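You operate a simulated robot arm through the tools that you are given. There is no shell and no other tool. Be economical: measure what you need, move in short steps, check, and stop when the job is done.

You run a simulated robot arm. Do the job below in one go: nothing can be reset, and whatever is moved stays where it is left.

## Task
Wipe the copy board, then lay the colour chart on square one and the grey card on square two.
Fine: dust off with the orange cloth, cloth back; both lamps stay off. What is to be rubbed or washed off counts as gone when no trace of it is left.

Only the result counts: the job must be done as asked and must still hold three seconds after the hand-in. Knocking over, shifting, dropping, spilling or breaking anything else fails it. Flat cloth is picked up by pressing the open fingertips on it (5 to 10 N) and closing them slowly along it; thin cloth reads only 2 to 8 mm in the jaws.

## Robot
A 7-joint arm with a three-finger gripper on a trunk, on a base that drives. Base frame: it is fixed to the floor where the robot stands at the start and does not move with it; the origin is under the middle of the robot, x ahead of it, y to its left, z up. Lengths are in cm, angles in rad, forces in N, time in s.
With the tool pointing down near the work surface it reaches from about 10 to 88 cm from the robot's upright axis, wherever it stands. Its first joint turns from -2.897 to 2.897 rad. Places, roughly: dust on the copy board [80, -50, 90]; grey card (11x9x3 cm) [90, 0, 90]; square one of the copy board [90, -40, 90]; square two of the copy board [80, -70, 90]; switch of the blue lamp [90, -20, 90]; switch of the yellow lamp [80, -80, 90]. Payload 2.69 kg.
The TCP is the grasp point between the finger pads, 2.9 cm short of the fingertips. In the tool frame z runs along the fingers and y along their closing line. Largest opening 12 cm; the body of the gripper starts 7.8 cm behind the TCP.
Orientation is told as [roll, pitch, yaw] about the base's x, y, z axes, in that order, counted from this pose: with the fingers straight down and closing along the base's y, the tool's x points along the base's -x, its y along +y and its z along -z.

## Interface
- The arm moves only by the tool step_arm. Its argument "steps" is a list of rows, each an object (a shift or turn left out is 0, a gripper value left out holds the last) with "rotation": the turn, a rotation vector about the tool's x, y, z in rad, a list of three; "xyz": the shift along the tool's x, y, z in cm, a list of three; "fingers": the gripper command, from -1 (shut) to 1 (fully open), values between in proportion. In form: [{"rotation": [wx, wy, wz], "xyz": [tx, ty, tz], "fingers": fingers}, ...]. A call has 1 to 10 rows; each row is the pose to reach, as a shift and turn from the pose commanded when the call began, along the tool's axes at that moment. Rows are played at 5 a second. More than 5 cm and 0.15 rad between two rows, or a gripper value outside its range, and nothing of the call is played. A pose out of reach is approached as far as the arm can. The call stops where the force on the tool passes 40 N (or 10 N more than at its start, if that is more) or the arm is blocked; 0.2 s more then pass. The fingers move at their own pace and stop on an object; they squeeze with about 32 N. The grip force told is the motor's: it shows also when the fingers shut on nothing. Time passes only in rows, and 0.2 s behind the last, so rows that repeat a pose let the fingers close. The reply holds the time, the measured pose of the TCP, the force on the tool along the base axes, the opening and the grip force, in the units named above and with some noise, with the torque about the TCP (base axes, N m) and any sound that the robot's microphone picked up.
- Cameras (640 x 400 px; columns grow to the right, rows downward): "scene" is now at [24.64, 1.13, 122.61]; the picture's right is [0.12, -0.99, 0.00], its down [-0.43, -0.05, -0.90] and it looks along [0.89, 0.11, -0.43] (base axes); focal length 296 px, centre (320, 200). "wrist" rides on the gripper at [6.3, 0, -10.4] in the tool frame; the picture's right is [0.01, 1.00, 0.00], its down [-0.83, 0.00, -0.56] and it looks along [-0.56, 0.00, 0.83] (tool axes); focal length 275 px, centre (320, 200). There is no depth. A picture from a camera that has moved, and an enlarged one, comes with that camera's place and axes in the base frame and with its lens.
- grab_frame(camera): a new picture of that camera. The clock stands still meanwhile.
- move_column(by): slides the trunk up (or, below 0, down) by that many cm; the arm and the scene camera ride with it, the base frame stays. It gives what a move gives, with no picture.
- drive_base(legs): drives the robot by 1 to 6 legs, each [ahead, left, turn to the left] in cm, cm and rad, along the robot's own axes; the way and the turn of a leg run together, so that a leg with both is an arc; at most 150 cm and 3.142 rad a leg. The arm and the cameras ride along, it lands a little off, and it stops where it bumps. It gives what a move gives.
- turn_head(pan, tilt): turns the head with the scene camera to pan (to the left, within 1.501 rad either way) and tilt (down, from -0.506 to 1.204), counted from straight ahead of the robot. It gives what a move gives.
- enlarge(camera, box): a new picture of the part [left, top, right, bottom] of that camera's present view, enlarged. The clock stands still meanwhile.
- close_job(): hands the job in; it is judged then, once.

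Go step by step. Nothing tells you exact positions but the pictures and the camera data: compare them with the known pose of the tool, close in by small moves and look again before you grip or let go. The budget is 120 turns and 98 pictures, counting those below and the enlarged ones. Unless the task says otherwise, let go and move clear before handing in, and close with one line.

The tools are called by a JSON object that holds its "name" and its "arguments". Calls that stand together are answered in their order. step_arm: Moves the arm, as the interface text tells. Its arguments: {"type":"object","properties":{"steps":{"type":"array","items":{"type":"object","properties":{"rotation":{"type":"array","items":{"type":"number"}},"xyz":{"type":"array","items":{"type":"number"}},"fingers":{"type":"number"}}}}},"required":["steps"]} The other tools are called the same way: move_column (by) slides the trunk up or down; drive_base (legs) drives the base; turn_head (pan, tilt) turns the head that bears the scene camera; grab_frame (camera) takes a picture; enlarge (camera, box) takes an enlarged picture of a part of a camera's view; close_job () hands the job in.

At the start:

```text
t: 0.0
ee_pos: [49.34, 5.93, 104.13]
orientation: [0.0, 0.002, -0.001]
contact_force: [0.0, 0.3, 0.9]
ft_torque: [0.01, -0.02, 0.04]
grip_width: 12.0
gripper_force: 0.0
trunk travel left (down, up): [-46.1, 15.3]
robot x, y, heading: [-0.61, 0.18, -0.001]
head pan, tilt: [0.124, 0.447]
```

scene: 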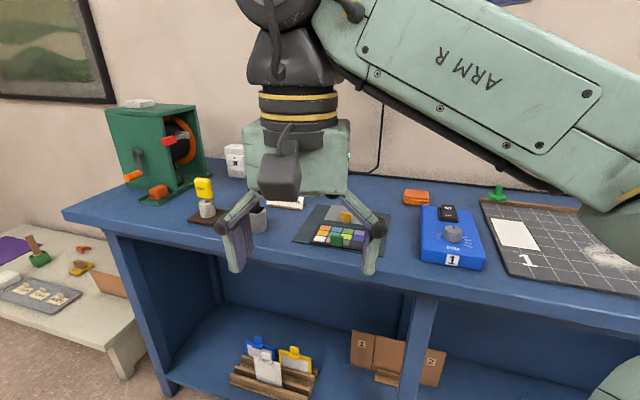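
wrist: 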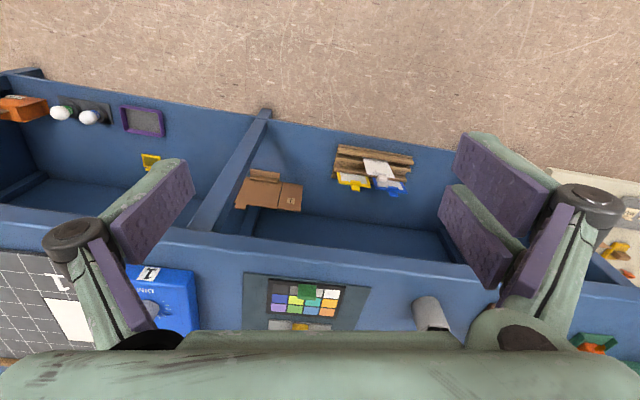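

I see the bench with the colour chart on a dark mat ahead, the blue lamp control box, and the copy board to the right. I'll turn the head to look at the board and enlarge the centre.

{"name": "turn_head", "arguments": {"pan": -0.6, "tilt": 0.5}}

{"name": "grab_frame", "arguments": {"camera": "scene"}}

{"name": "enlarge", "arguments": {"camera": "wrist", "box": [200, 250, 500, 340]}}

```text
t: 1.1
ee_pos: [49.44, 5.91, 104.17]
orientation: [0.0, 0.001, -0.003]
contact_force: [-0.8, 0.0, -0.6]
ft_torque: [0.01, -0.05, 0.0]
grip_width: 12.02
gripper_force: 0.1
trunk travel left (down, up): [-46.1, 15.3]
robot x, y, heading: [-0.05, -0.17, -0.003]
head pan, tilt: [-0.6, 0.499]
```

```text
95 pictures are left
camera scene: at [23.02, -5.13, 122.14], right [-0.56, -0.83, 0.0], down [-0.4, 0.27, -0.88], along [0.72, -0.5, -0.48], focal length 296 px, centre (320, 200)
```

scene: 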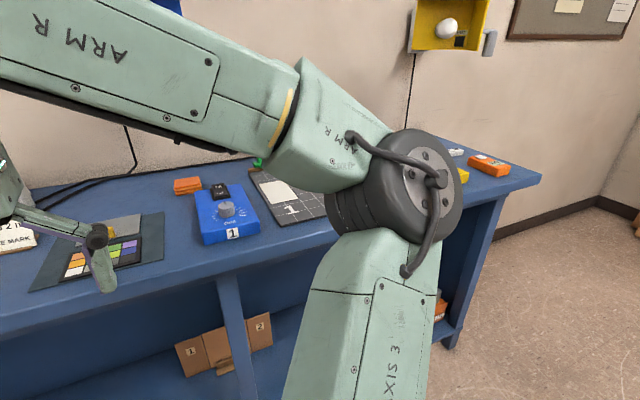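

```text
2.13 times, centred on (350, 295) of wrist
camera zoom: at [43.06, 5.93, 114.5], right [0.0, 1.0, 0.0], down [0.83, 0.0, 0.56], along [0.56, 0.0, -0.83], focal length 587 px, centre (256, -3)
```

zoom: 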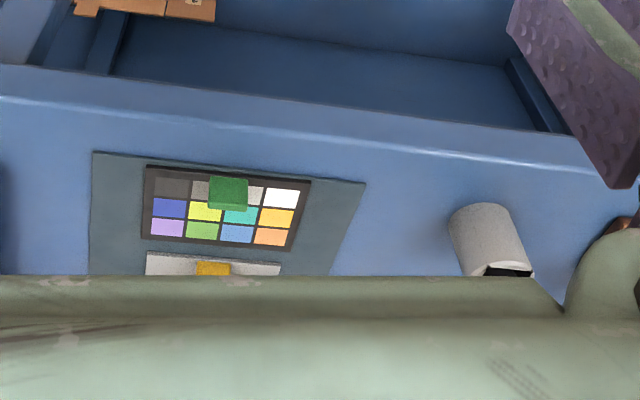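

The arm hides the board from here. I'll drive sideways to face the board and look with both cameras.

{"name": "drive_base", "arguments": {"legs": [[0, -45, 0]]}}

{"name": "turn_head", "arguments": {"pan": 0.0, "tilt": 0.5}}

{"name": "grab_frame", "arguments": {"camera": "scene"}}

{"name": "grab_frame", "arguments": {"camera": "wrist"}}

```text
t: 5.1
ee_pos: [49.4, -39.1, 104.05]
orientation: [0.001, 0.0, 0.004]
contact_force: [0.4, 0.3, 0.6]
ft_torque: [0.04, 0.0, 0.0]
grip_width: 11.99
gripper_force: 0.0
trunk travel left (down, up): [-46.1, 15.3]
robot x, y, heading: [0.39, -45.23, 0.007]
head pan, tilt: [-0.6, 0.499]
```

```text
t: 6.1
ee_pos: [49.41, -39.01, 104.13]
orientation: [-0.002, -0.001, 0.003]
contact_force: [-0.5, 0.3, 0.0]
ft_torque: [0.02, 0.01, -0.02]
grip_width: 12.03
gripper_force: 0.1
trunk travel left (down, up): [-46.1, 15.3]
robot x, y, heading: [0.25, -45.47, 0.006]
head pan, tilt: [0.0, 0.499]
```

```text
93 pictures are left
camera scene: at [24.71, -45.07, 122.14], right [0.0, -1.0, 0.0], down [-0.48, 0.0, -0.88], along [0.88, 0.0, -0.48], focal length 296 px, centre (320, 200)
```

scene: 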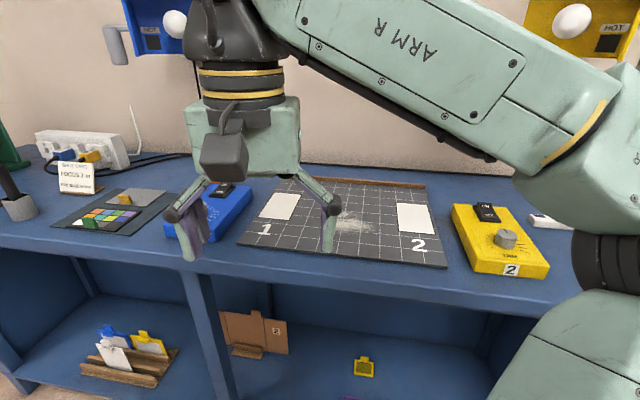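

```text
92 pictures are left
camera wrist: at [43.14, -39.05, 114.5], right [-0.01, 1.0, 0.0], down [0.83, 0.01, 0.56], along [0.56, 0.0, -0.83], focal length 275 px, centre (320, 200)
```

wrist: 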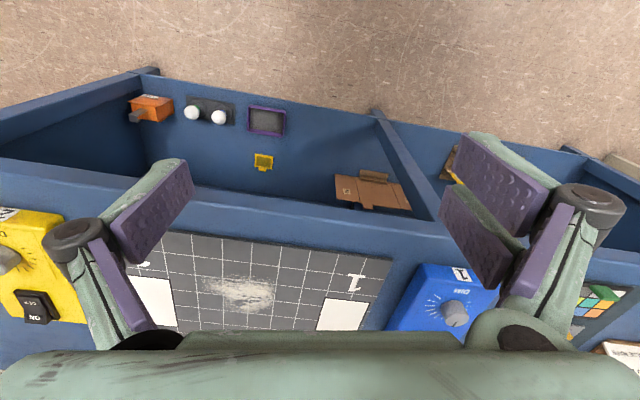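

The board has white squares 1 (left) and 2 (right) with dust in between. Next I read the sign and look for the orange cloth.

{"name": "enlarge", "arguments": {"camera": "scene", "box": [0, 120, 240, 270]}}

{"name": "enlarge", "arguments": {"camera": "scene", "box": [200, 160, 560, 385]}}

{"name": "turn_head", "arguments": {"pan": 0.6, "tilt": 0.45}}

{"name": "grab_frame", "arguments": {"camera": "scene"}}

```text
2.67 times, centred on (120, 195) of scene
camera zoom: at [24.71, -45.07, 122.14], right [0.0, -1.0, 0.0], down [-0.48, 0.0, -0.88], along [0.88, 0.0, -0.48], focal length 790 px, centre (853, 213)
```

zoom: 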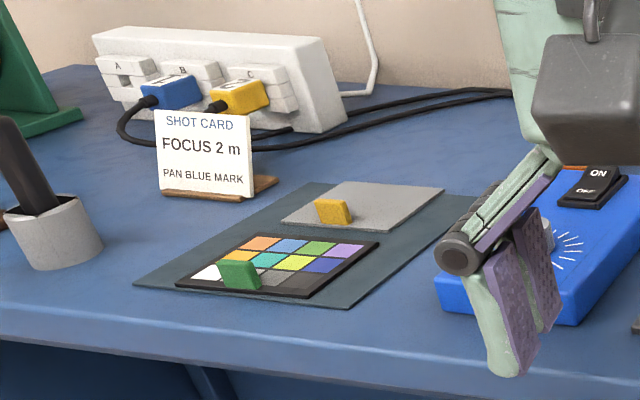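

```text
1.78 times, centred on (380, 272) of scene
camera zoom: at [24.71, -45.07, 122.14], right [0.0, -1.0, 0.0], down [-0.48, 0.0, -0.88], along [0.88, 0.0, -0.48], focal length 527 px, centre (213, 71)
```

zoom: 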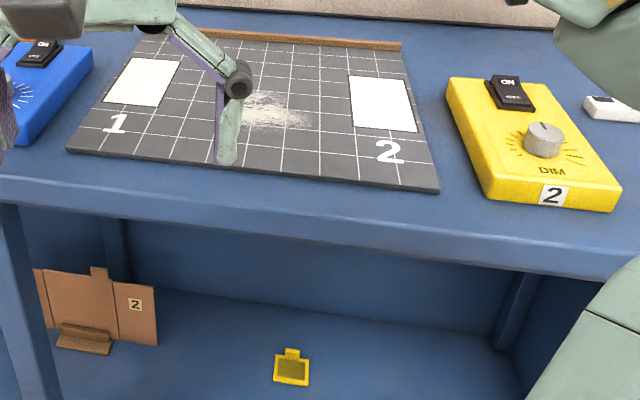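

```text
t: 7.1
ee_pos: [49.45, -39.14, 104.21]
orientation: [0.0, 0.001, 0.003]
contact_force: [0.5, -0.2, 0.5]
ft_torque: [-0.02, -0.05, 0.03]
grip_width: 12.03
gripper_force: 0.1
trunk travel left (down, up): [-46.1, 15.3]
robot x, y, heading: [0.21, -45.02, 0.002]
head pan, tilt: [0.6, 0.45]
```

```text
89 pictures are left
camera scene: at [23.17, -39.89, 122.58], right [0.57, -0.82, 0.0], down [-0.36, -0.25, -0.9], along [0.74, 0.51, -0.44], focal length 296 px, centre (320, 200)
```

scene: 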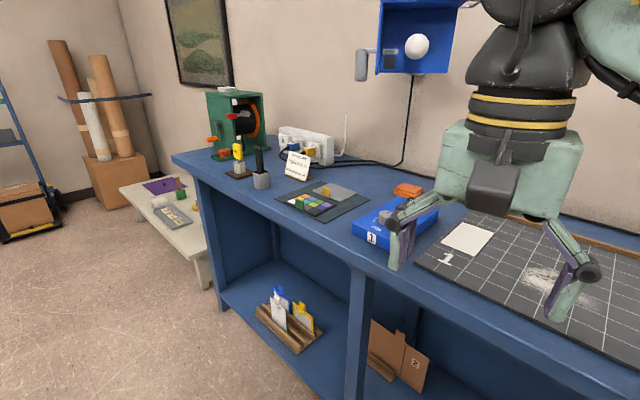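

The orange cloth seems to be the folded orange piece behind the blue lamp box, at about (105, -15); the board's top is at about z 84. I'll drive closer and look with the wrist camera.

{"name": "drive_base", "arguments": {"legs": [[22, 18, 0]]}}

{"name": "grab_frame", "arguments": {"camera": "wrist"}}

{"name": "turn_head", "arguments": {"pan": 0.3, "tilt": 0.6}}

{"name": "grab_frame", "arguments": {"camera": "scene"}}

```text
t: 9.2
ee_pos: [71.45, -20.89, 104.05]
orientation: [0.0, 0.0, 0.003]
contact_force: [-0.3, 0.0, -0.2]
ft_torque: [0.02, -0.01, 0.02]
grip_width: 12.0
gripper_force: 0.0
trunk travel left (down, up): [-46.1, 15.3]
robot x, y, heading: [21.77, -26.9, 0.009]
head pan, tilt: [0.6, 0.45]
```

```text
88 pictures are left
camera wrist: at [65.01, -20.95, 114.49], right [-0.01, 1.0, 0.0], down [0.83, 0.01, 0.56], along [0.56, 0.0, -0.83], focal length 275 px, centre (320, 200)
```

wrist: 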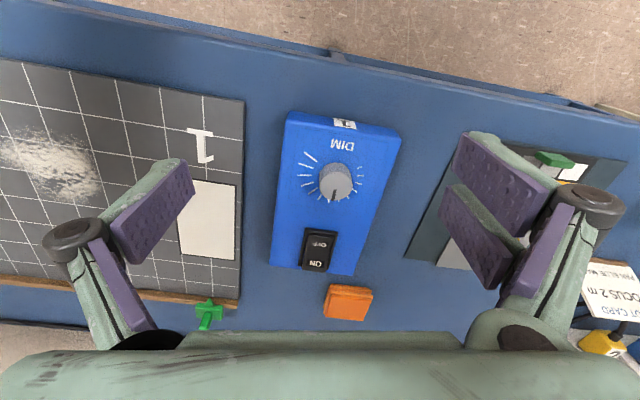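

```text
t: 9.9
ee_pos: [71.44, -20.84, 104.13]
orientation: [-0.001, -0.001, 0.003]
contact_force: [-0.3, 0.0, -0.5]
ft_torque: [0.02, -0.02, 0.01]
grip_width: 12.01
gripper_force: 0.0
trunk travel left (down, up): [-46.1, 15.3]
robot x, y, heading: [21.91, -27.24, 0.003]
head pan, tilt: [0.3, 0.6]
```

```text
87 pictures are left
camera scene: at [45.9, -24.35, 121.23], right [0.3, -0.95, 0.0], down [-0.54, -0.17, -0.83], along [0.79, 0.25, -0.56], focal length 296 px, centre (320, 200)
```

scene: 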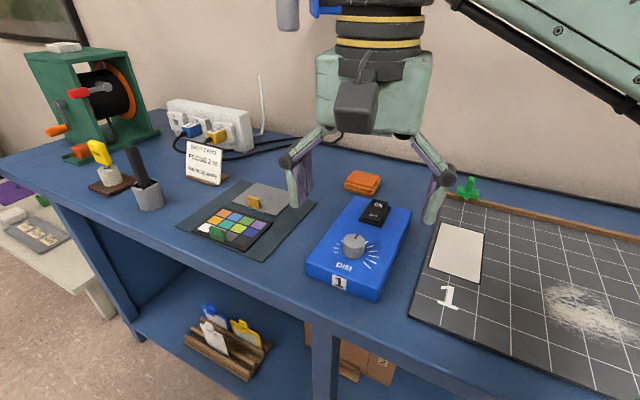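

The cloth lies at about (105, -16), beneath the wall-mounted blue lamp, so I want to see how far the lamp sticks out before moving the arm there.

{"name": "turn_head", "arguments": {"pan": 0.25, "tilt": 0.0}}

{"name": "grab_frame", "arguments": {"camera": "scene"}}

{"name": "drive_base", "arguments": {"legs": [[0, -40, 0]]}}

{"name": "turn_head", "arguments": {"pan": 0.6, "tilt": 0.2}}

{"name": "grab_frame", "arguments": {"camera": "scene"}}

```text
t: 10.9
ee_pos: [71.29, -20.92, 104.05]
orientation: [0.002, 0.001, 0.004]
contact_force: [0.1, -0.8, 1.0]
ft_torque: [-0.03, 0.0, 0.0]
grip_width: 11.95
gripper_force: 0.1
trunk travel left (down, up): [-46.1, 15.3]
robot x, y, heading: [21.92, -27.15, 0.006]
head pan, tilt: [0.25, 0.0]
```

```text
86 pictures are left
camera scene: at [46.19, -24.74, 126.74], right [0.25, -0.97, 0.0], down [0.0, 0.0, -1.0], along [0.97, 0.25, 0.0], focal length 296 px, centre (320, 200)
```

scene: 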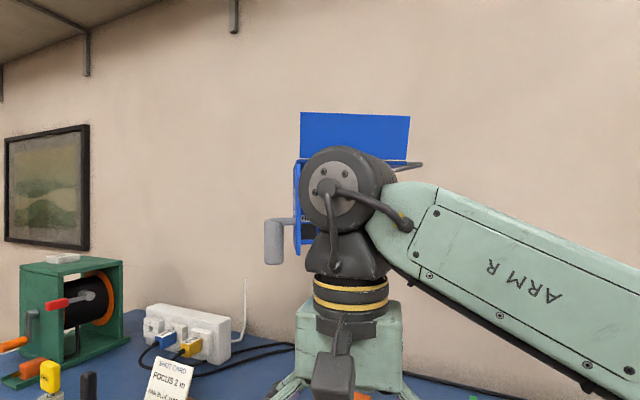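

```text
t: 14.6
ee_pos: [71.64, -60.97, 104.05]
orientation: [0.0, -0.001, 0.006]
contact_force: [1.3, 0.3, 0.4]
ft_torque: [0.01, -0.03, -0.04]
grip_width: 12.01
gripper_force: 0.1
trunk travel left (down, up): [-46.1, 15.3]
robot x, y, heading: [22.2, -67.04, 0.011]
head pan, tilt: [0.25, 0.0]
```

```text
t: 15.5
ee_pos: [71.6, -60.92, 104.11]
orientation: [-0.001, -0.002, 0.007]
contact_force: [-0.2, 0.1, -0.1]
ft_torque: [-0.01, -0.02, 0.01]
grip_width: 11.99
gripper_force: 0.1
trunk travel left (down, up): [-46.1, 15.3]
robot x, y, heading: [22.37, -67.19, 0.009]
head pan, tilt: [0.6, 0.201]
```

```text
85 pictures are left
camera scene: at [45.37, -61.88, 124.91], right [0.57, -0.82, 0.0], down [-0.16, -0.11, -0.98], along [0.8, 0.56, -0.2], focal length 296 px, centre (320, 200)
```

scene: 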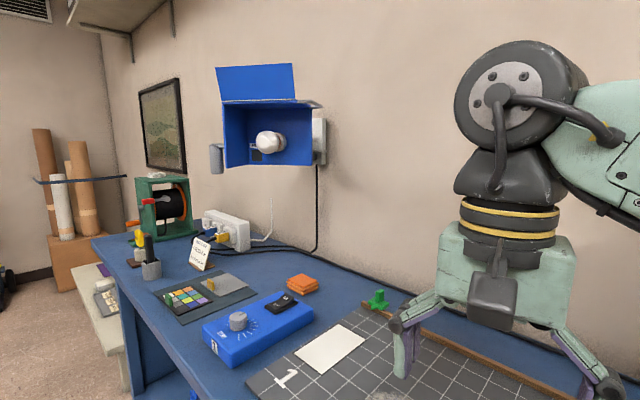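

The blue lamp head hangs at z ≥ 119, turned toward the board, with the cloth nearly beneath it, so I must reach in low or tilted. I'll zoom in on the cloth to see its shape.

{"name": "enlarge", "arguments": {"camera": "scene", "box": [240, 250, 400, 350]}}

{"name": "enlarge", "arguments": {"camera": "scene", "box": [190, 50, 350, 190]}}

{"name": "turn_head", "arguments": {"pan": -0.1, "tilt": 0.5}}

{"name": "grab_frame", "arguments": {"camera": "scene"}}

{"name": "grab_frame", "arguments": {"camera": "wrist"}}

```text
4.00 times, centred on (320, 300) of scene
camera zoom: at [45.37, -61.88, 124.91], right [0.57, -0.82, 0.0], down [-0.16, -0.11, -0.98], along [0.8, 0.56, -0.2], focal length 1185 px, centre (320, -200)
```

zoom: 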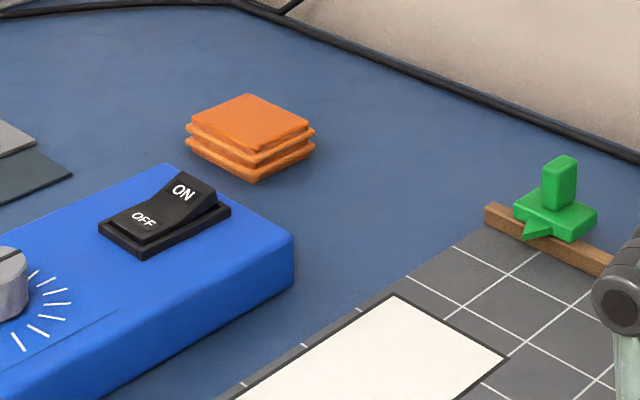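

```text
2.86 times, centred on (270, 120) of scene
camera zoom: at [45.37, -61.88, 124.91], right [0.57, -0.82, 0.0], down [-0.16, -0.11, -0.98], along [0.8, 0.56, -0.2], focal length 846 px, centre (463, 429)
```

zoom: 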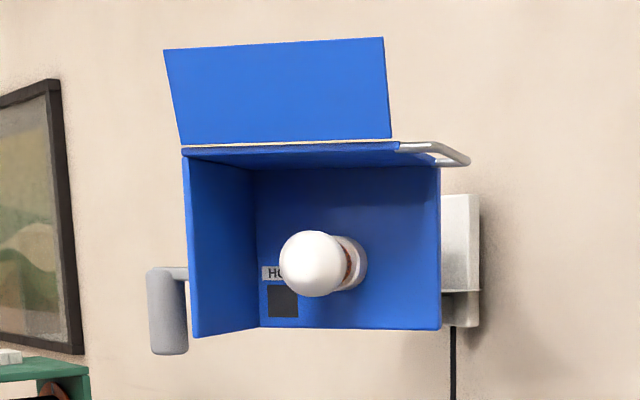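

```text
t: 16.5
ee_pos: [71.61, -60.96, 104.04]
orientation: [0.001, 0.001, 0.007]
contact_force: [0.2, 0.0, 0.7]
ft_torque: [-0.03, 0.0, 0.01]
grip_width: 12.0
gripper_force: 0.1
trunk travel left (down, up): [-46.1, 15.3]
robot x, y, heading: [22.36, -67.09, 0.014]
head pan, tilt: [-0.099, 0.499]
```

```text
82 pictures are left
camera scene: at [46.79, -68.02, 122.14], right [-0.09, -1.0, 0.0], down [-0.48, 0.04, -0.88], along [0.87, -0.08, -0.48], focal length 296 px, centre (320, 200)
```

scene: 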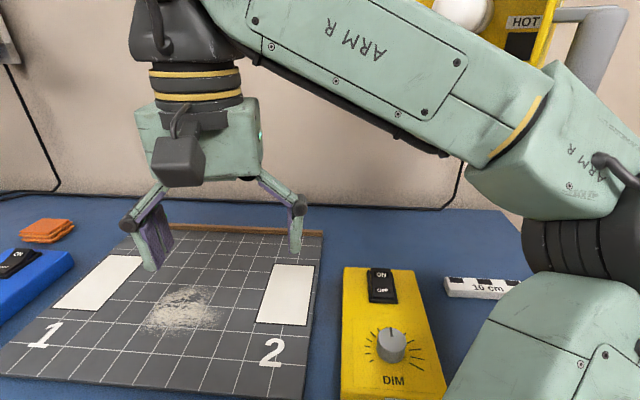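

```text
81 pictures are left
camera wrist: at [65.23, -61.05, 114.5], right [-0.01, 1.0, 0.0], down [0.83, 0.01, 0.56], along [0.56, 0.01, -0.83], focal length 275 px, centre (320, 200)
```

wrist: 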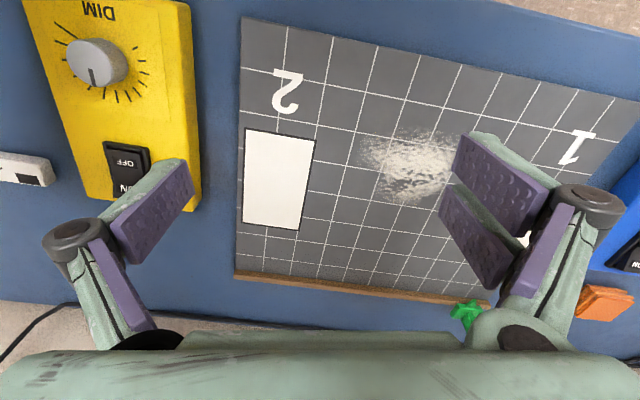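

The cloth is a folded orange stack about 7 × 6.5 × 2.5 cm near (105.5, -15). The wrist joint top is about 27 cm above the TCP and the lamp bottom is at z ~119, so I'll approach with TCP ≤ 90 by lowering the trunk. First I drive into place.

{"name": "drive_base", "arguments": {"legs": [[4, 27, 0]]}}

{"name": "step_arm", "arguments": {"steps": [{"xyz": [-4, 0, 0]}, {"xyz": [-8, 0, 0]}, {"xyz": [-12, 0, 0]}, {"xyz": [-16, 0, 0]}, {"xyz": [-20, 0, 0]}]}}

{"name": "turn_head", "arguments": {"pan": 0.35, "tilt": 0.35}}

{"name": "grab_frame", "arguments": {"camera": "scene"}}

{"name": "grab_frame", "arguments": {"camera": "wrist"}}

```text
t: 19.2
ee_pos: [75.27, -33.91, 104.08]
orientation: [0.0, 0.0, 0.009]
contact_force: [-0.2, 0.1, 0.0]
ft_torque: [0.02, -0.03, 0.0]
grip_width: 11.98
gripper_force: 0.0
trunk travel left (down, up): [-46.1, 15.3]
robot x, y, heading: [26.42, -40.43, 0.013]
head pan, tilt: [-0.099, 0.499]
```

```text
t: 20.4
ee_pos: [95.39, -33.56, 103.04]
orientation: [0.002, -0.004, 0.011]
contact_force: [0.6, -0.2, -0.2]
ft_torque: [0.01, -0.01, -0.01]
grip_width: 11.99
gripper_force: 0.1
out of reach, approached as far as the arm can: row 3, 4, 5
trunk travel left (down, up): [-46.1, 15.3]
robot x, y, heading: [26.19, -40.11, 0.011]
head pan, tilt: [-0.099, 0.499]
```

```text
t: 21.3
ee_pos: [95.3, -33.71, 103.03]
orientation: [0.002, -0.001, 0.01]
contact_force: [-0.3, 0.3, 0.4]
ft_torque: [-0.03, -0.02, -0.04]
grip_width: 12.01
gripper_force: 0.0
trunk travel left (down, up): [-46.1, 15.3]
robot x, y, heading: [26.39, -40.19, 0.012]
head pan, tilt: [0.351, 0.351]
```

```text
80 pictures are left
camera scene: at [50.2, -36.86, 123.5], right [0.35, -0.94, 0.0], down [-0.32, -0.12, -0.94], along [0.88, 0.33, -0.34], focal length 296 px, centre (320, 200)
```

scene: 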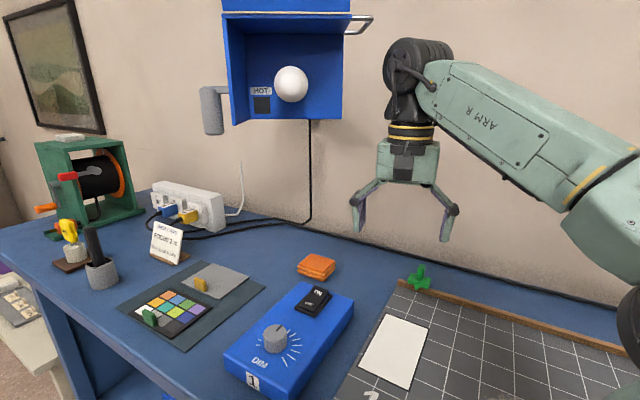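

```text
79 pictures are left
camera wrist: at [88.89, -33.82, 113.41], right [-0.01, 1.0, 0.0], down [0.83, 0.01, 0.56], along [0.56, 0.01, -0.83], focal length 275 px, centre (320, 200)
```

wrist: 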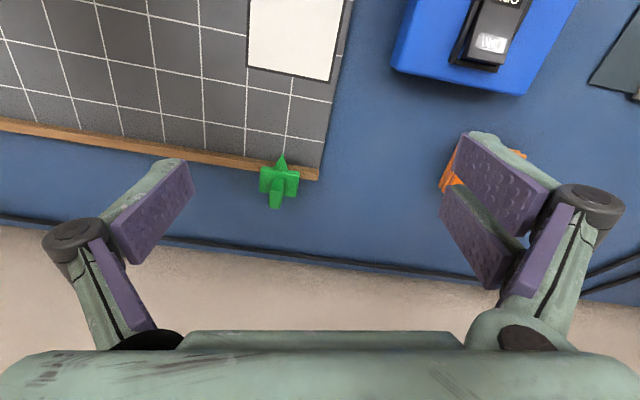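

The arm ran to its reach at this height; lower down it reaches further. I'll lower here over the board's back edge to TCP 91 and check against the lamp.

{"name": "step_arm", "arguments": {"steps": [{"xyz": [0, 0, 4]}, {"xyz": [0, 0, 8]}, {"xyz": [0, 0, 12]}]}}

{"name": "turn_head", "arguments": {"pan": 0.35, "tilt": 0.1}}

{"name": "grab_frame", "arguments": {"camera": "scene"}}

{"name": "grab_frame", "arguments": {"camera": "wrist"}}

```text
t: 22.1
ee_pos: [95.31, -33.77, 90.91]
orientation: [-0.001, -0.002, 0.008]
contact_force: [0.8, 0.3, 0.4]
ft_torque: [-0.01, -0.03, 0.05]
grip_width: 11.99
gripper_force: 0.2
trunk travel left (down, up): [-46.1, 15.3]
robot x, y, heading: [26.05, -40.37, 0.013]
head pan, tilt: [0.351, 0.351]
```

```text
t: 22.9
ee_pos: [95.27, -33.79, 90.9]
orientation: [-0.002, 0.0, 0.009]
contact_force: [-1.0, -0.3, -0.4]
ft_torque: [0.03, -0.03, -0.03]
grip_width: 12.0
gripper_force: 0.1
trunk travel left (down, up): [-46.1, 15.3]
robot x, y, heading: [25.81, -40.22, 0.014]
head pan, tilt: [0.351, 0.099]
```

```text
78 pictures are left
camera scene: at [50.09, -36.89, 125.84], right [0.35, -0.94, 0.0], down [-0.09, -0.04, -0.99], along [0.93, 0.35, -0.1], focal length 296 px, centre (320, 200)
```

scene: 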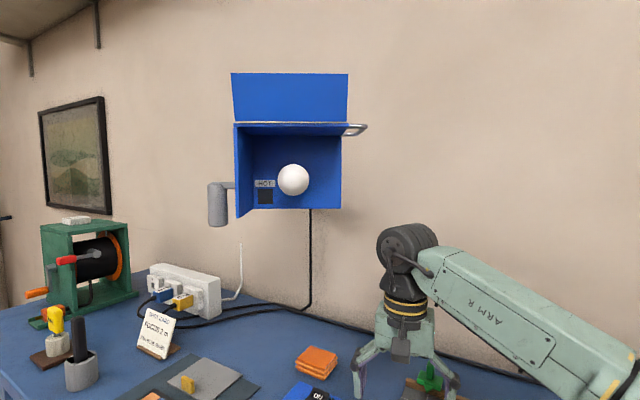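

```text
77 pictures are left
camera wrist: at [88.9, -33.82, 101.34], right [-0.01, 1.0, 0.0], down [0.83, 0.01, 0.56], along [0.56, 0.01, -0.83], focal length 275 px, centre (320, 200)
```

wrist: 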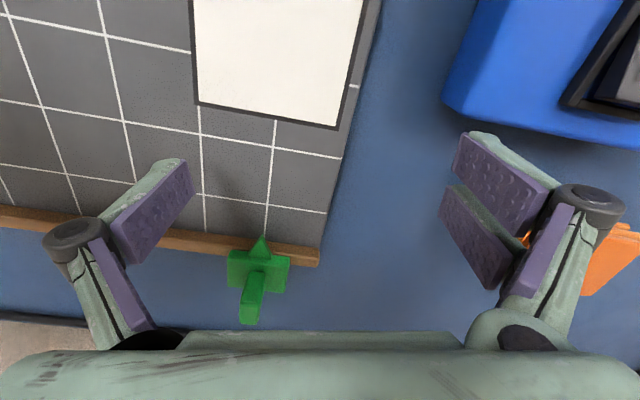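

Clearance is fine: the joint top is 27.4 cm above the TCP. I'll slide toward the cloth at TCP 90 in two steps.

{"name": "step_arm", "arguments": {"steps": [{"xyz": [-2, 2, 0.9]}, {"xyz": [-4.7, 5, 0.9]}, {"xyz": [-4.7, 9.5, 0.9]}, {"xyz": [-4.7, 13, 0.9]}]}}

{"name": "grab_frame", "arguments": {"camera": "scene"}}

{"name": "grab_frame", "arguments": {"camera": "wrist"}}

```text
t: 23.9
ee_pos: [99.78, -20.72, 90.02]
orientation: [0.0, -0.001, 0.008]
contact_force: [-0.3, 0.2, 0.2]
ft_torque: [-0.02, 0.0, -0.01]
grip_width: 12.02
gripper_force: 0.1
trunk travel left (down, up): [-46.1, 15.3]
robot x, y, heading: [25.91, -40.21, 0.011]
head pan, tilt: [0.351, 0.099]
```

```text
76 pictures are left
camera scene: at [50.09, -36.88, 125.84], right [0.35, -0.94, 0.0], down [-0.09, -0.04, -1.0], along [0.93, 0.35, -0.1], focal length 296 px, centre (320, 200)
```

scene: 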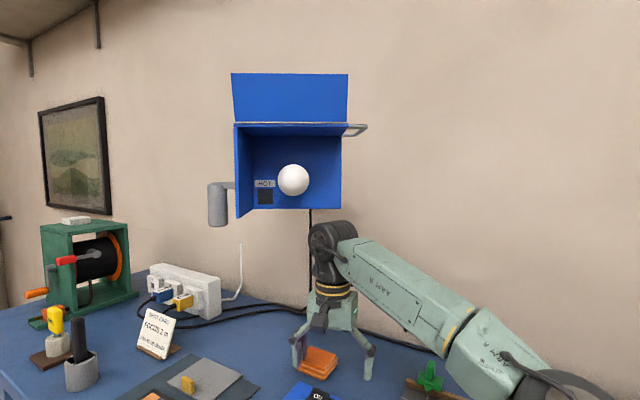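

```text
75 pictures are left
camera wrist: at [93.46, -20.72, 100.35], right [-0.01, 1.0, 0.0], down [0.83, 0.01, 0.56], along [0.56, 0.01, -0.83], focal length 275 px, centre (320, 200)
```

wrist: 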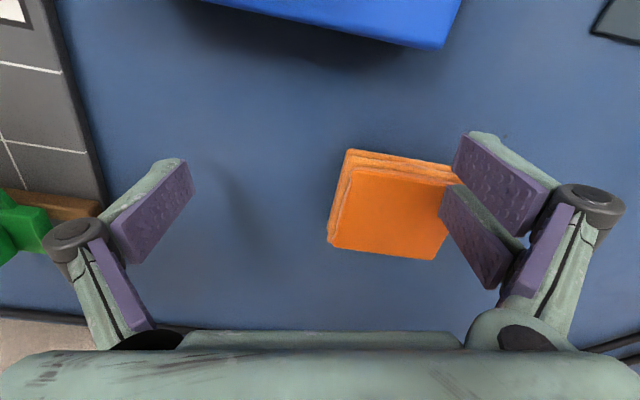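

The cloth is at (104.5, -15.8), about 6.6 cm square, turned about -0.17. I'll centre over it with matching yaw and look again.

{"name": "step_arm", "arguments": {"steps": [{"xyz": [-1, 1.5, -0.4], "rotation": [0, 0, 0.08]}, {"xyz": [-3, 3.5, -0.4], "rotation": [0, 0, 0.17]}, {"xyz": [-4.7, 4.9, -0.3], "rotation": [0, 0, 0.17]}]}}

{"name": "grab_frame", "arguments": {"camera": "wrist"}}

{"name": "grab_frame", "arguments": {"camera": "scene"}}

```text
t: 24.7
ee_pos: [104.47, -15.61, 90.25]
orientation: [0.0, 0.002, -0.16]
contact_force: [-0.6, 1.4, -0.5]
ft_torque: [-0.01, -0.02, 0.02]
grip_width: 12.0
gripper_force: 0.1
trunk travel left (down, up): [-46.1, 15.3]
robot x, y, heading: [25.9, -39.93, 0.013]
head pan, tilt: [0.351, 0.099]
```

```text
74 pictures are left
camera wrist: at [98.2, -14.66, 100.69], right [0.16, 0.99, 0.0], down [0.82, -0.13, 0.56], along [0.55, -0.09, -0.83], focal length 275 px, centre (320, 200)
```

wrist: 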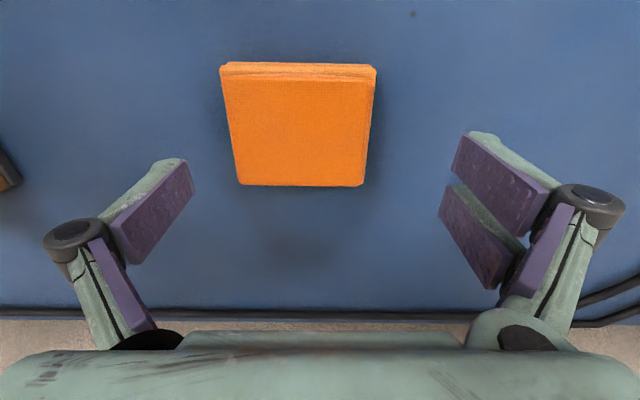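

```text
73 pictures are left
camera scene: at [50.1, -36.89, 125.84], right [0.35, -0.94, 0.0], down [-0.09, -0.04, -0.99], along [0.93, 0.35, -0.1], focal length 296 px, centre (320, 200)
```

scene: 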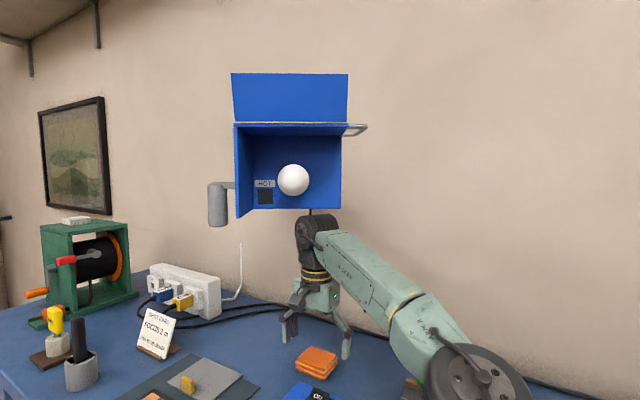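

I'll shift to recentre (about 1.3 cm back and 1 cm right), descend 1 cm and re-check.

{"name": "step_arm", "arguments": {"steps": [{"xyz": [1.4, -1.0, 0]}, {"xyz": [1.4, -1.0, 1.0]}]}}

{"name": "grab_frame", "arguments": {"camera": "wrist"}}

```text
t: 25.3
ee_pos: [103.05, -16.52, 89.48]
orientation: [0.0, 0.0, -0.161]
contact_force: [-0.8, 0.6, -0.9]
ft_torque: [-0.03, -0.01, 0.01]
grip_width: 11.98
gripper_force: 0.1
trunk travel left (down, up): [-46.1, 15.3]
robot x, y, heading: [25.82, -40.83, 0.012]
head pan, tilt: [0.351, 0.099]
```

```text
72 pictures are left
camera wrist: at [96.68, -15.48, 99.72], right [0.16, 0.99, 0.0], down [0.82, -0.13, 0.56], along [0.55, -0.09, -0.83], focal length 275 px, centre (320, 200)
```

wrist: 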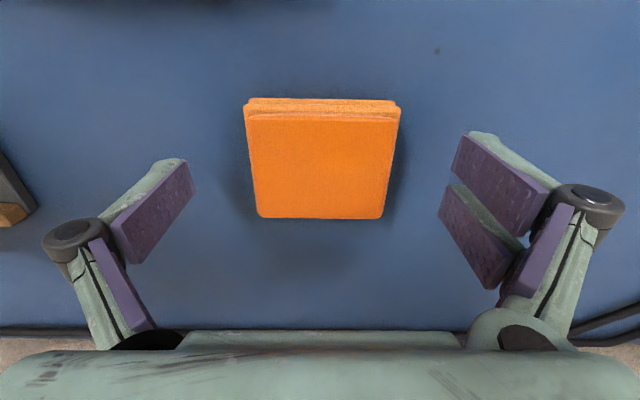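

The parallax puts the stack's top at about z 88, so the fingertips already straddle it. I'll drop slightly and close.

{"name": "step_arm", "arguments": {"steps": [{"xyz": [0.4, 0, 0.3]}, {"xyz": [0.4, 0, 0.3], "fingers": 0.2}, {"xyz": [0.4, 0, 0.3], "fingers": 0.2}, {"xyz": [0.4, 0, 0.3], "fingers": 0.0}, {"xyz": [0.4, 0, 0.3], "fingers": -0.3}, {"xyz": [0.4, 0, 0.3], "fingers": -0.3}]}}

{"name": "grab_frame", "arguments": {"camera": "wrist"}}

```text
t: 26.7
ee_pos: [102.51, -16.33, 88.89]
orientation: [0.0, 0.0, -0.16]
contact_force: [-0.4, 0.5, 0.6]
ft_torque: [-0.01, 0.01, 0.01]
grip_width: 6.41
gripper_force: 23.9
trunk travel left (down, up): [-46.1, 15.3]
robot x, y, heading: [25.91, -40.48, 0.006]
head pan, tilt: [0.351, 0.099]
```

```text
71 pictures are left
camera wrist: at [96.25, -15.41, 99.41], right [0.16, 0.99, 0.0], down [0.82, -0.13, 0.56], along [0.55, -0.09, -0.83], focal length 275 px, centre (320, 200)
```

wrist: 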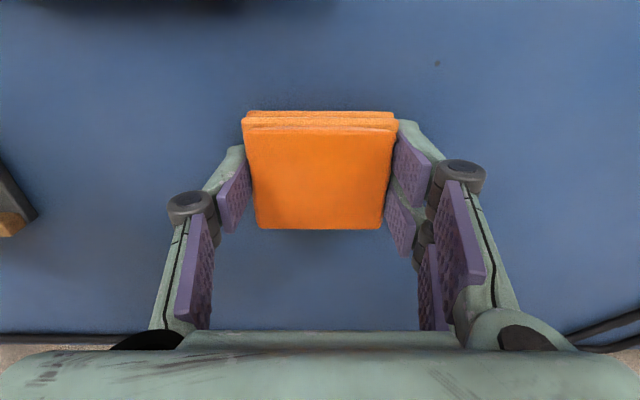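

Gripped at 6.4 cm. I'll record this pose (102.5, -16.35, 88.9, yaw -0.16) as its home, lift slightly and check.

{"name": "step_arm", "arguments": {"steps": [{"xyz": [0, 0, 0], "fingers": -0.5}, {"xyz": [0, 0, -0.6], "fingers": -0.5}, {"xyz": [0, 0, -1.2]}]}}

{"name": "turn_head", "arguments": {"pan": 0.35, "tilt": 0.4}}

{"name": "enlarge", "arguments": {"camera": "scene", "box": [240, 160, 400, 260]}}

{"name": "grab_frame", "arguments": {"camera": "wrist"}}

```text
t: 27.5
ee_pos: [102.56, -16.44, 90.29]
orientation: [-0.002, 0.004, -0.16]
contact_force: [0.3, -0.3, -0.7]
ft_torque: [-0.01, 0.01, 0.01]
grip_width: 6.39
gripper_force: 32.1
trunk travel left (down, up): [-46.1, 15.3]
robot x, y, heading: [25.81, -40.19, 0.011]
head pan, tilt: [0.351, 0.099]
```

```text
t: 28.3
ee_pos: [102.53, -16.34, 90.32]
orientation: [0.001, -0.001, -0.162]
contact_force: [0.1, 0.3, 0.2]
ft_torque: [0.0, 0.0, 0.0]
grip_width: 6.39
gripper_force: 32.6
trunk travel left (down, up): [-46.1, 15.3]
robot x, y, heading: [25.95, -40.39, 0.011]
head pan, tilt: [0.351, 0.4]
```

```text
4.00 times, centred on (320, 210) of scene
camera zoom: at [50.15, -36.87, 123.06], right [0.35, -0.94, 0.0], down [-0.36, -0.14, -0.92], along [0.86, 0.33, -0.39], focal length 1185 px, centre (320, 160)
```

zoom: 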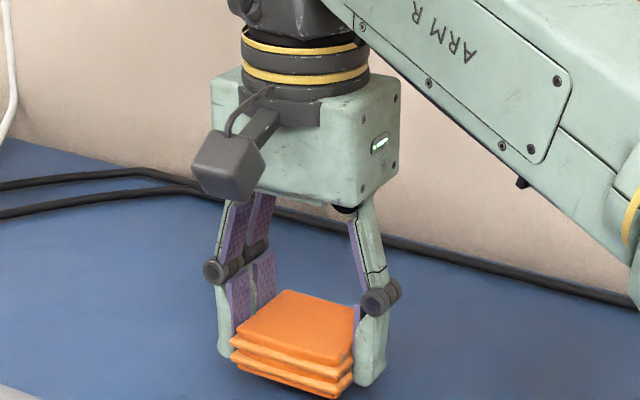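

```text
69 pictures are left
camera wrist: at [96.25, -15.37, 100.62], right [0.16, 0.99, 0.0], down [0.82, -0.13, 0.56], along [0.55, -0.09, -0.83], focal length 275 px, centre (320, 200)
```

wrist: 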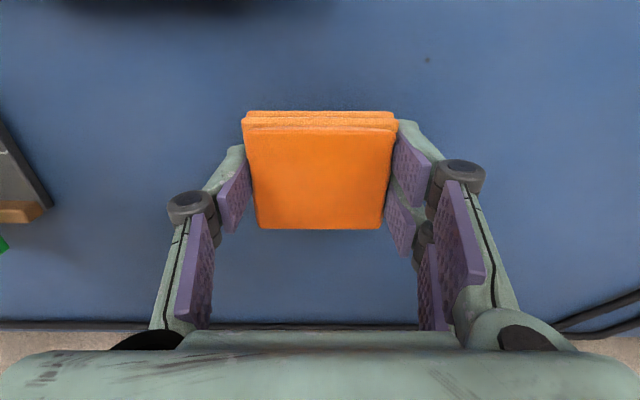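

The cloth is held firmly, its base slightly below the tips. I'll slide out from under the lamp toward the board, then raise.

{"name": "step_arm", "arguments": {"steps": [{"xyz": [0.6, -4.7, 0]}, {"xyz": [1.0, -9.4, -0.3]}, {"xyz": [1.3, -14, -1]}, {"xyz": [3, -17, -4]}, {"xyz": [5, -21, -5]}, {"xyz": [7.5, -25, -5]}, {"xyz": [10.5, -29, -5]}, {"xyz": [12, -33, -5]}, {"xyz": [14, -35.5, -5]}]}}

{"name": "grab_frame", "arguments": {"camera": "wrist"}}

{"name": "turn_head", "arguments": {"pan": 0.0, "tilt": 0.6}}

{"name": "grab_frame", "arguments": {"camera": "scene"}}

```text
t: 30.3
ee_pos: [82.88, -49.17, 95.25]
orientation: [0.0, 0.001, -0.161]
contact_force: [0.4, 0.3, -0.5]
ft_torque: [-0.01, 0.01, 0.0]
grip_width: 6.36
gripper_force: 32.0
trunk travel left (down, up): [-46.1, 15.3]
robot x, y, heading: [26.21, -40.23, 0.007]
head pan, tilt: [0.351, 0.4]
```

```text
68 pictures are left
camera wrist: at [76.56, -48.26, 105.6], right [0.15, 0.99, 0.0], down [0.82, -0.13, 0.56], along [0.55, -0.09, -0.83], focal length 275 px, centre (320, 200)
```

wrist: 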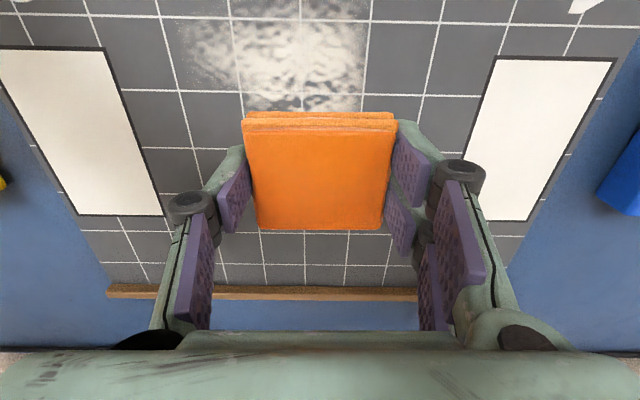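

```text
t: 31.1
ee_pos: [83.01, -49.16, 95.19]
orientation: [0.001, 0.0, -0.161]
contact_force: [0.3, -0.9, -0.4]
ft_torque: [0.02, -0.05, 0.01]
grip_width: 6.39
gripper_force: 32.2
trunk travel left (down, up): [-46.1, 15.3]
robot x, y, heading: [26.1, -40.02, 0.011]
head pan, tilt: [0.0, 0.6]
```

```text
67 pictures are left
camera scene: at [50.32, -40.05, 121.23], right [0.01, -1.0, 0.0], down [-0.56, -0.01, -0.83], along [0.83, 0.01, -0.56], focal length 296 px, centre (320, 200)
```

scene: 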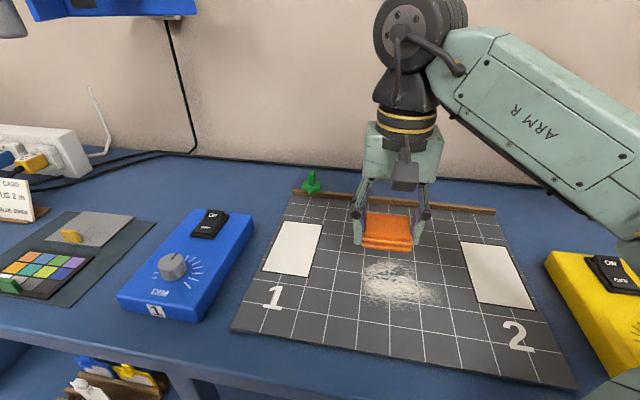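

Dust spans about x 74–87, y -58 to -44. I'll descend in small steps to find board contact.

{"name": "step_arm", "arguments": {"steps": [{"xyz": [0, 0, 3]}, {"xyz": [0, 0, 4.6]}, {"xyz": [0, 0, 4.9]}, {"xyz": [0, 0, 5.2]}]}}

{"name": "step_arm", "arguments": {"steps": [{"xyz": [0, 0, 0.2]}, {"xyz": [0, 0, 0.35]}]}}

```text
t: 32.1
ee_pos: [83.09, -49.28, 90.09]
orientation: [0.002, 0.0, -0.159]
contact_force: [-0.4, 0.0, 0.1]
ft_torque: [0.02, -0.01, 0.01]
grip_width: 6.36
gripper_force: 32.0
trunk travel left (down, up): [-46.1, 15.3]
robot x, y, heading: [26.08, -40.31, 0.008]
head pan, tilt: [0.0, 0.6]
```

```text
t: 32.7
ee_pos: [82.97, -49.23, 89.75]
orientation: [0.002, -0.001, -0.163]
contact_force: [3.1, -1.3, 14.4]
ft_torque: [-0.05, 0.09, 0.02]
grip_width: 6.38
gripper_force: 32.1
trunk travel left (down, up): [-46.1, 15.3]
robot x, y, heading: [26.1, -40.22, 0.013]
head pan, tilt: [0.0, 0.6]
```

Contact with 14 N. I'll wipe in a snake pattern across the dust.

{"name": "step_arm", "arguments": {"steps": [{"xyz": [-2, 2, -0.05]}, {"xyz": [-3, 5, -0.05]}, {"xyz": [-3, 1, -0.05]}, {"xyz": [-3, -3, -0.05]}, {"xyz": [-3, -7, -0.05]}, {"xyz": [-3, -10, -0.05]}, {"xyz": [-0.5, -10, -0.05]}, {"xyz": [-0.5, -6, -0.05]}, {"xyz": [-0.5, -2, -0.05]}, {"xyz": [-0.5, 2, -0.05]}]}}

{"name": "step_arm", "arguments": {"steps": [{"xyz": [0, 3, 0]}, {"xyz": [2.5, 3, 0]}, {"xyz": [2.5, -1, 0]}, {"xyz": [2.5, -5, 0]}, {"xyz": [2.5, -9, 0]}, {"xyz": [2.5, -12, 0]}, {"xyz": [5, -12, 0]}, {"xyz": [5, -8, 0]}, {"xyz": [5, -4, 0]}, {"xyz": [5, 0, 0]}]}}

{"name": "step_arm", "arguments": {"steps": [{"xyz": [0, 3, 0]}, {"xyz": [2.5, 3, 0]}, {"xyz": [2.5, -1, 0]}, {"xyz": [2.5, -5, 0]}, {"xyz": [2.5, -9, 0]}, {"xyz": [2.5, -12, 0]}, {"xyz": [4.5, -12, 0]}, {"xyz": [4.5, -8, 0]}, {"xyz": [4.5, -4, 0]}, {"xyz": [4.5, 0, 0]}]}}

```text
t: 34.9
ee_pos: [83.95, -47.27, 89.93]
orientation: [-0.001, -0.001, -0.162]
contact_force: [0.9, 0.1, -0.5]
ft_torque: [0.01, 0.0, -0.02]
grip_width: 6.39
gripper_force: 32.1
trunk travel left (down, up): [-46.1, 15.3]
robot x, y, heading: [25.9, -40.47, 0.012]
head pan, tilt: [0.0, 0.6]
```

```text
t: 37.1
ee_pos: [78.84, -46.56, 89.77]
orientation: [0.001, -0.002, -0.162]
contact_force: [0.7, -5.1, 17.3]
ft_torque: [-0.23, 0.06, 0.0]
grip_width: 6.37
gripper_force: 31.8
trunk travel left (down, up): [-46.1, 15.3]
robot x, y, heading: [25.95, -40.53, 0.01]
head pan, tilt: [0.0, 0.6]
```

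```text
t: 39.3
ee_pos: [74.57, -45.67, 89.76]
orientation: [0.001, 0.0, -0.161]
contact_force: [1.9, -1.3, 6.0]
ft_torque: [-0.08, -0.1, 0.06]
grip_width: 6.39
gripper_force: 31.6
trunk travel left (down, up): [-46.1, 15.3]
robot x, y, heading: [25.97, -40.3, 0.011]
head pan, tilt: [0.0, 0.6]
```

Now I lift and check what's left.

{"name": "step_arm", "arguments": {"steps": [{"xyz": [0, 0, -4]}, {"xyz": [0, 0, -7]}]}}

{"name": "enlarge", "arguments": {"camera": "scene", "box": [220, 180, 590, 400]}}

{"name": "grab_frame", "arguments": {"camera": "wrist"}}

```text
t: 39.9
ee_pos: [74.39, -45.73, 96.67]
orientation: [-0.001, 0.002, -0.162]
contact_force: [0.0, 0.1, 0.2]
ft_torque: [-0.01, -0.03, 0.0]
grip_width: 6.39
gripper_force: 31.9
trunk travel left (down, up): [-46.1, 15.3]
robot x, y, heading: [25.77, -40.33, 0.01]
head pan, tilt: [0.0, 0.6]
```

```text
1.73 times, centred on (405, 290) of scene
camera zoom: at [50.3, -40.04, 121.22], right [0.01, -1.0, 0.0], down [-0.56, -0.01, -0.83], along [0.83, 0.01, -0.56], focal length 512 px, centre (173, 44)
```

zoom: 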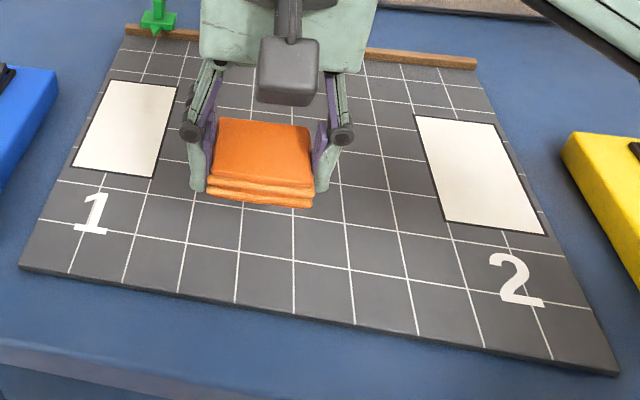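

```text
65 pictures are left
camera wrist: at [68.18, -44.71, 107.12], right [0.16, 0.99, 0.0], down [0.82, -0.13, 0.56], along [0.55, -0.09, -0.83], focal length 275 px, centre (320, 200)
```

wrist: 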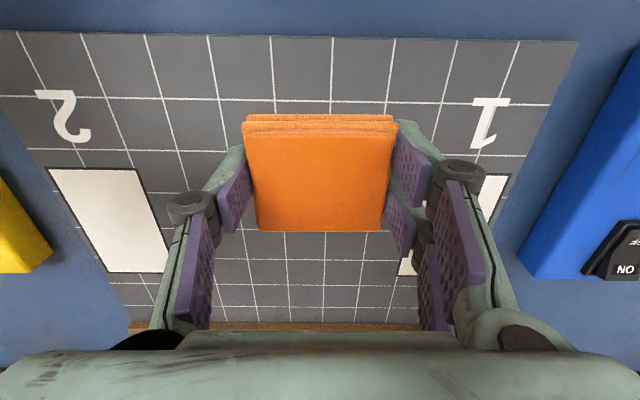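

The board looks clean. I'll head back toward the cloth's home and check the area the gripper was hiding.

{"name": "step_arm", "arguments": {"steps": [{"xyz": [-3.5, 3, 0]}, {"xyz": [-7, 6, 0]}, {"xyz": [-10.5, 9, 0]}, {"xyz": [-14, 12, 0]}, {"xyz": [-17.5, 15, 0]}, {"xyz": [-20.8, 18, 0]}]}}

{"name": "enlarge", "arguments": {"camera": "scene", "box": [220, 180, 590, 400]}}

```text
t: 41.3
ee_pos: [97.87, -31.24, 96.63]
orientation: [0.0, 0.001, -0.161]
contact_force: [0.4, -0.2, -0.6]
ft_torque: [0.01, 0.0, 0.04]
grip_width: 6.4
gripper_force: 32.1
trunk travel left (down, up): [-46.1, 15.3]
robot x, y, heading: [25.99, -40.13, 0.011]
head pan, tilt: [0.0, 0.6]
```

```text
1.73 times, centred on (405, 290) of scene
camera zoom: at [50.33, -40.04, 121.22], right [0.01, -1.0, 0.0], down [-0.57, -0.01, -0.82], along [0.82, 0.01, -0.57], focal length 512 px, centre (173, 44)
```

zoom: 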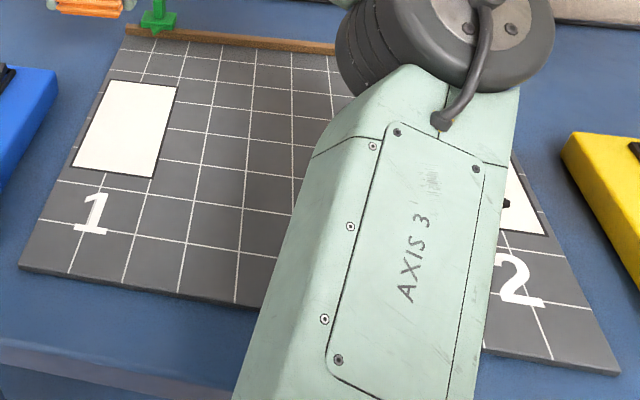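

No trace is left where the dust was. I return the cloth along the same path out as I came.

{"name": "step_arm", "arguments": {"steps": [{"xyz": [-0.5, 1, 3]}, {"xyz": [-0.9, 1.4, 5.3]}, {"xyz": [-1.2, 6.0, 6.0]}, {"xyz": [-1.6, 10.7, 6.3]}, {"xyz": [-2.2, 15.4, 6.3]}, {"xyz": [-2.2, 15.4, 7.2]}]}}

{"name": "grab_frame", "arguments": {"camera": "wrist"}}

```text
t: 42.7
ee_pos: [102.4, -16.51, 89.49]
orientation: [0.001, -0.002, -0.161]
contact_force: [1.1, 1.2, -0.8]
ft_torque: [-0.01, 0.05, -0.02]
grip_width: 6.38
gripper_force: 32.1
trunk travel left (down, up): [-46.1, 15.3]
robot x, y, heading: [25.93, -40.29, 0.008]
head pan, tilt: [0.0, 0.6]
```

```text
63 pictures are left
camera wrist: at [96.15, -15.55, 99.88], right [0.16, 0.99, 0.0], down [0.82, -0.13, 0.56], along [0.55, -0.09, -0.83], focal length 275 px, centre (320, 200)
```

wrist: 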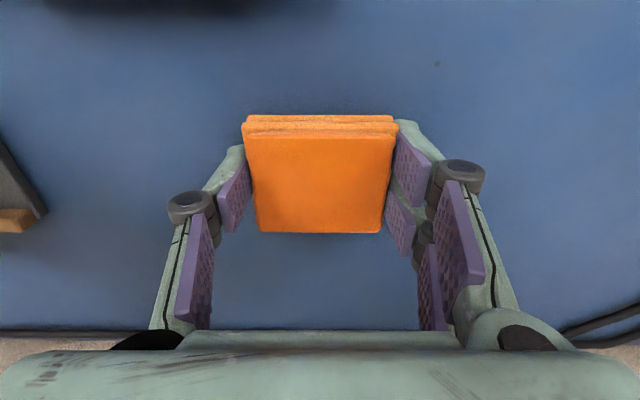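

I'm back above its spot. Lowering gently to touch.

{"name": "step_arm", "arguments": {"steps": [{"xyz": [-0.1, 0.1, 0.3]}, {"xyz": [-0.1, 0.1, 0.5]}, {"xyz": [-0.1, 0.1, 0.6]}]}}

```text
t: 43.5
ee_pos: [102.54, -16.49, 88.91]
orientation: [0.002, 0.001, -0.159]
contact_force: [0.2, 0.7, 2.7]
ft_torque: [-0.05, -0.01, 0.0]
grip_width: 6.4
gripper_force: 32.1
trunk travel left (down, up): [-46.1, 15.3]
robot x, y, heading: [26.28, -40.55, 0.015]
head pan, tilt: [0.0, 0.6]
```

The cloth is touching down. I'll open, rise slightly, back out toward the robot clear of the cloth, then slide out right.

{"name": "step_arm", "arguments": {"steps": [{"fingers": -0.05}, {"fingers": 0.3}, {"fingers": 0.6}, {"xyz": [0, 0, -1.2], "fingers": 0.6}, {"xyz": [2, 0, -1.2]}, {"xyz": [4.4, 0, -1.2]}]}}

{"name": "grab_frame", "arguments": {"camera": "wrist"}}

```text
t: 44.9
ee_pos: [98.15, -15.74, 90.15]
orientation: [0.0, 0.001, -0.16]
contact_force: [-0.4, -1.5, -1.0]
ft_torque: [0.01, 0.01, 0.02]
grip_width: 9.54
gripper_force: 0.1
trunk travel left (down, up): [-46.1, 15.3]
robot x, y, heading: [25.75, -40.15, 0.015]
head pan, tilt: [0.0, 0.6]
```

```text
62 pictures are left
camera wrist: at [91.93, -14.74, 100.54], right [0.16, 0.99, 0.0], down [0.82, -0.13, 0.56], along [0.55, -0.09, -0.83], focal length 275 px, centre (320, 200)
```

wrist: 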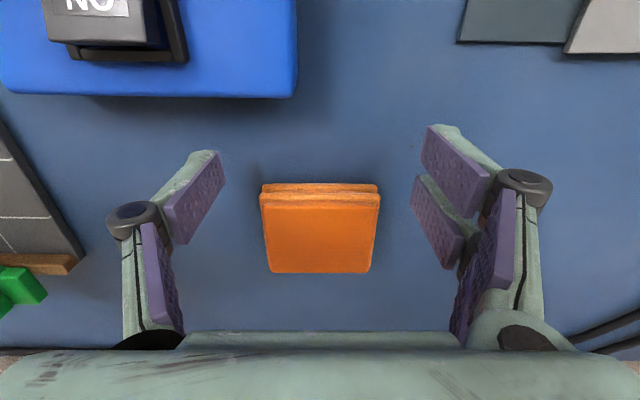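

The cloth is back in place. I'll slide out to the right, rise, and retract the arm over the board.

{"name": "step_arm", "arguments": {"steps": [{"xyz": [0, -4.5, 0]}, {"xyz": [0, -9, 0]}, {"xyz": [0, -13.5, -0.5]}, {"xyz": [0, -16, -4]}, {"xyz": [1, -17, -8]}, {"xyz": [5, -17, -11]}, {"xyz": [9, -17, -13]}, {"xyz": [13, -17, -13]}, {"xyz": [17, -17, -13]}, {"xyz": [21, -17, -13]}]}}

{"name": "step_arm", "arguments": {"steps": [{"xyz": [4, 1, 0]}, {"xyz": [8, 1, 0], "fingers": 0.6, "rotation": [0, 0, -0.08]}, {"xyz": [12, 1, 0], "rotation": [0, 0, -0.08]}, {"xyz": [16, 2, 0], "rotation": [0, 0, -0.08]}, {"xyz": [20, 2, 0], "rotation": [0, 0, -0.16]}]}}

{"name": "grab_frame", "arguments": {"camera": "scene"}}

```text
t: 47.1
ee_pos: [74.66, -29.15, 103.13]
orientation: [0.001, 0.0, -0.161]
contact_force: [-1.4, -1.3, 0.6]
ft_torque: [-0.01, -0.03, -0.07]
grip_width: 9.61
gripper_force: 0.1
trunk travel left (down, up): [-46.1, 15.3]
robot x, y, heading: [26.19, -40.57, 0.005]
head pan, tilt: [0.0, 0.6]
```

```text
t: 48.4
ee_pos: [56.24, -24.12, 103.2]
orientation: [-0.003, -0.002, -0.009]
contact_force: [13.4, -1.8, -2.1]
ft_torque: [0.26, 1.57, 0.31]
grip_width: 9.6
gripper_force: 0.0
trunk travel left (down, up): [-46.1, 15.3]
robot x, y, heading: [25.97, -40.09, 0.01]
head pan, tilt: [0.0, 0.6]
stopped in row 5: the force on the tool passed its limit at 73 N (the readings are from after the stop); the commanded pose is now the measured one
```

```text
61 pictures are left
camera scene: at [50.35, -40.08, 121.22], right [0.01, -1.0, 0.0], down [-0.57, -0.01, -0.82], along [0.82, 0.01, -0.57], focal length 296 px, centre (320, 200)
```

scene: 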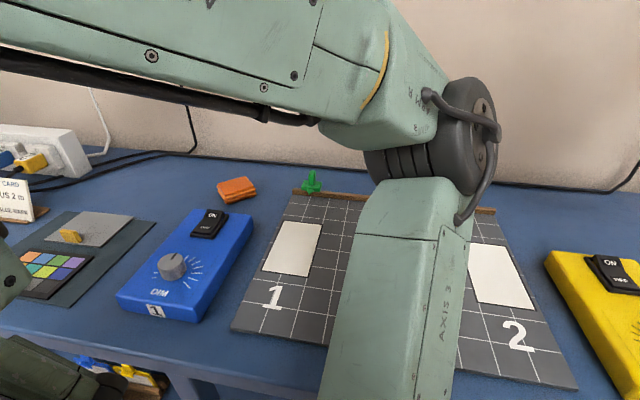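

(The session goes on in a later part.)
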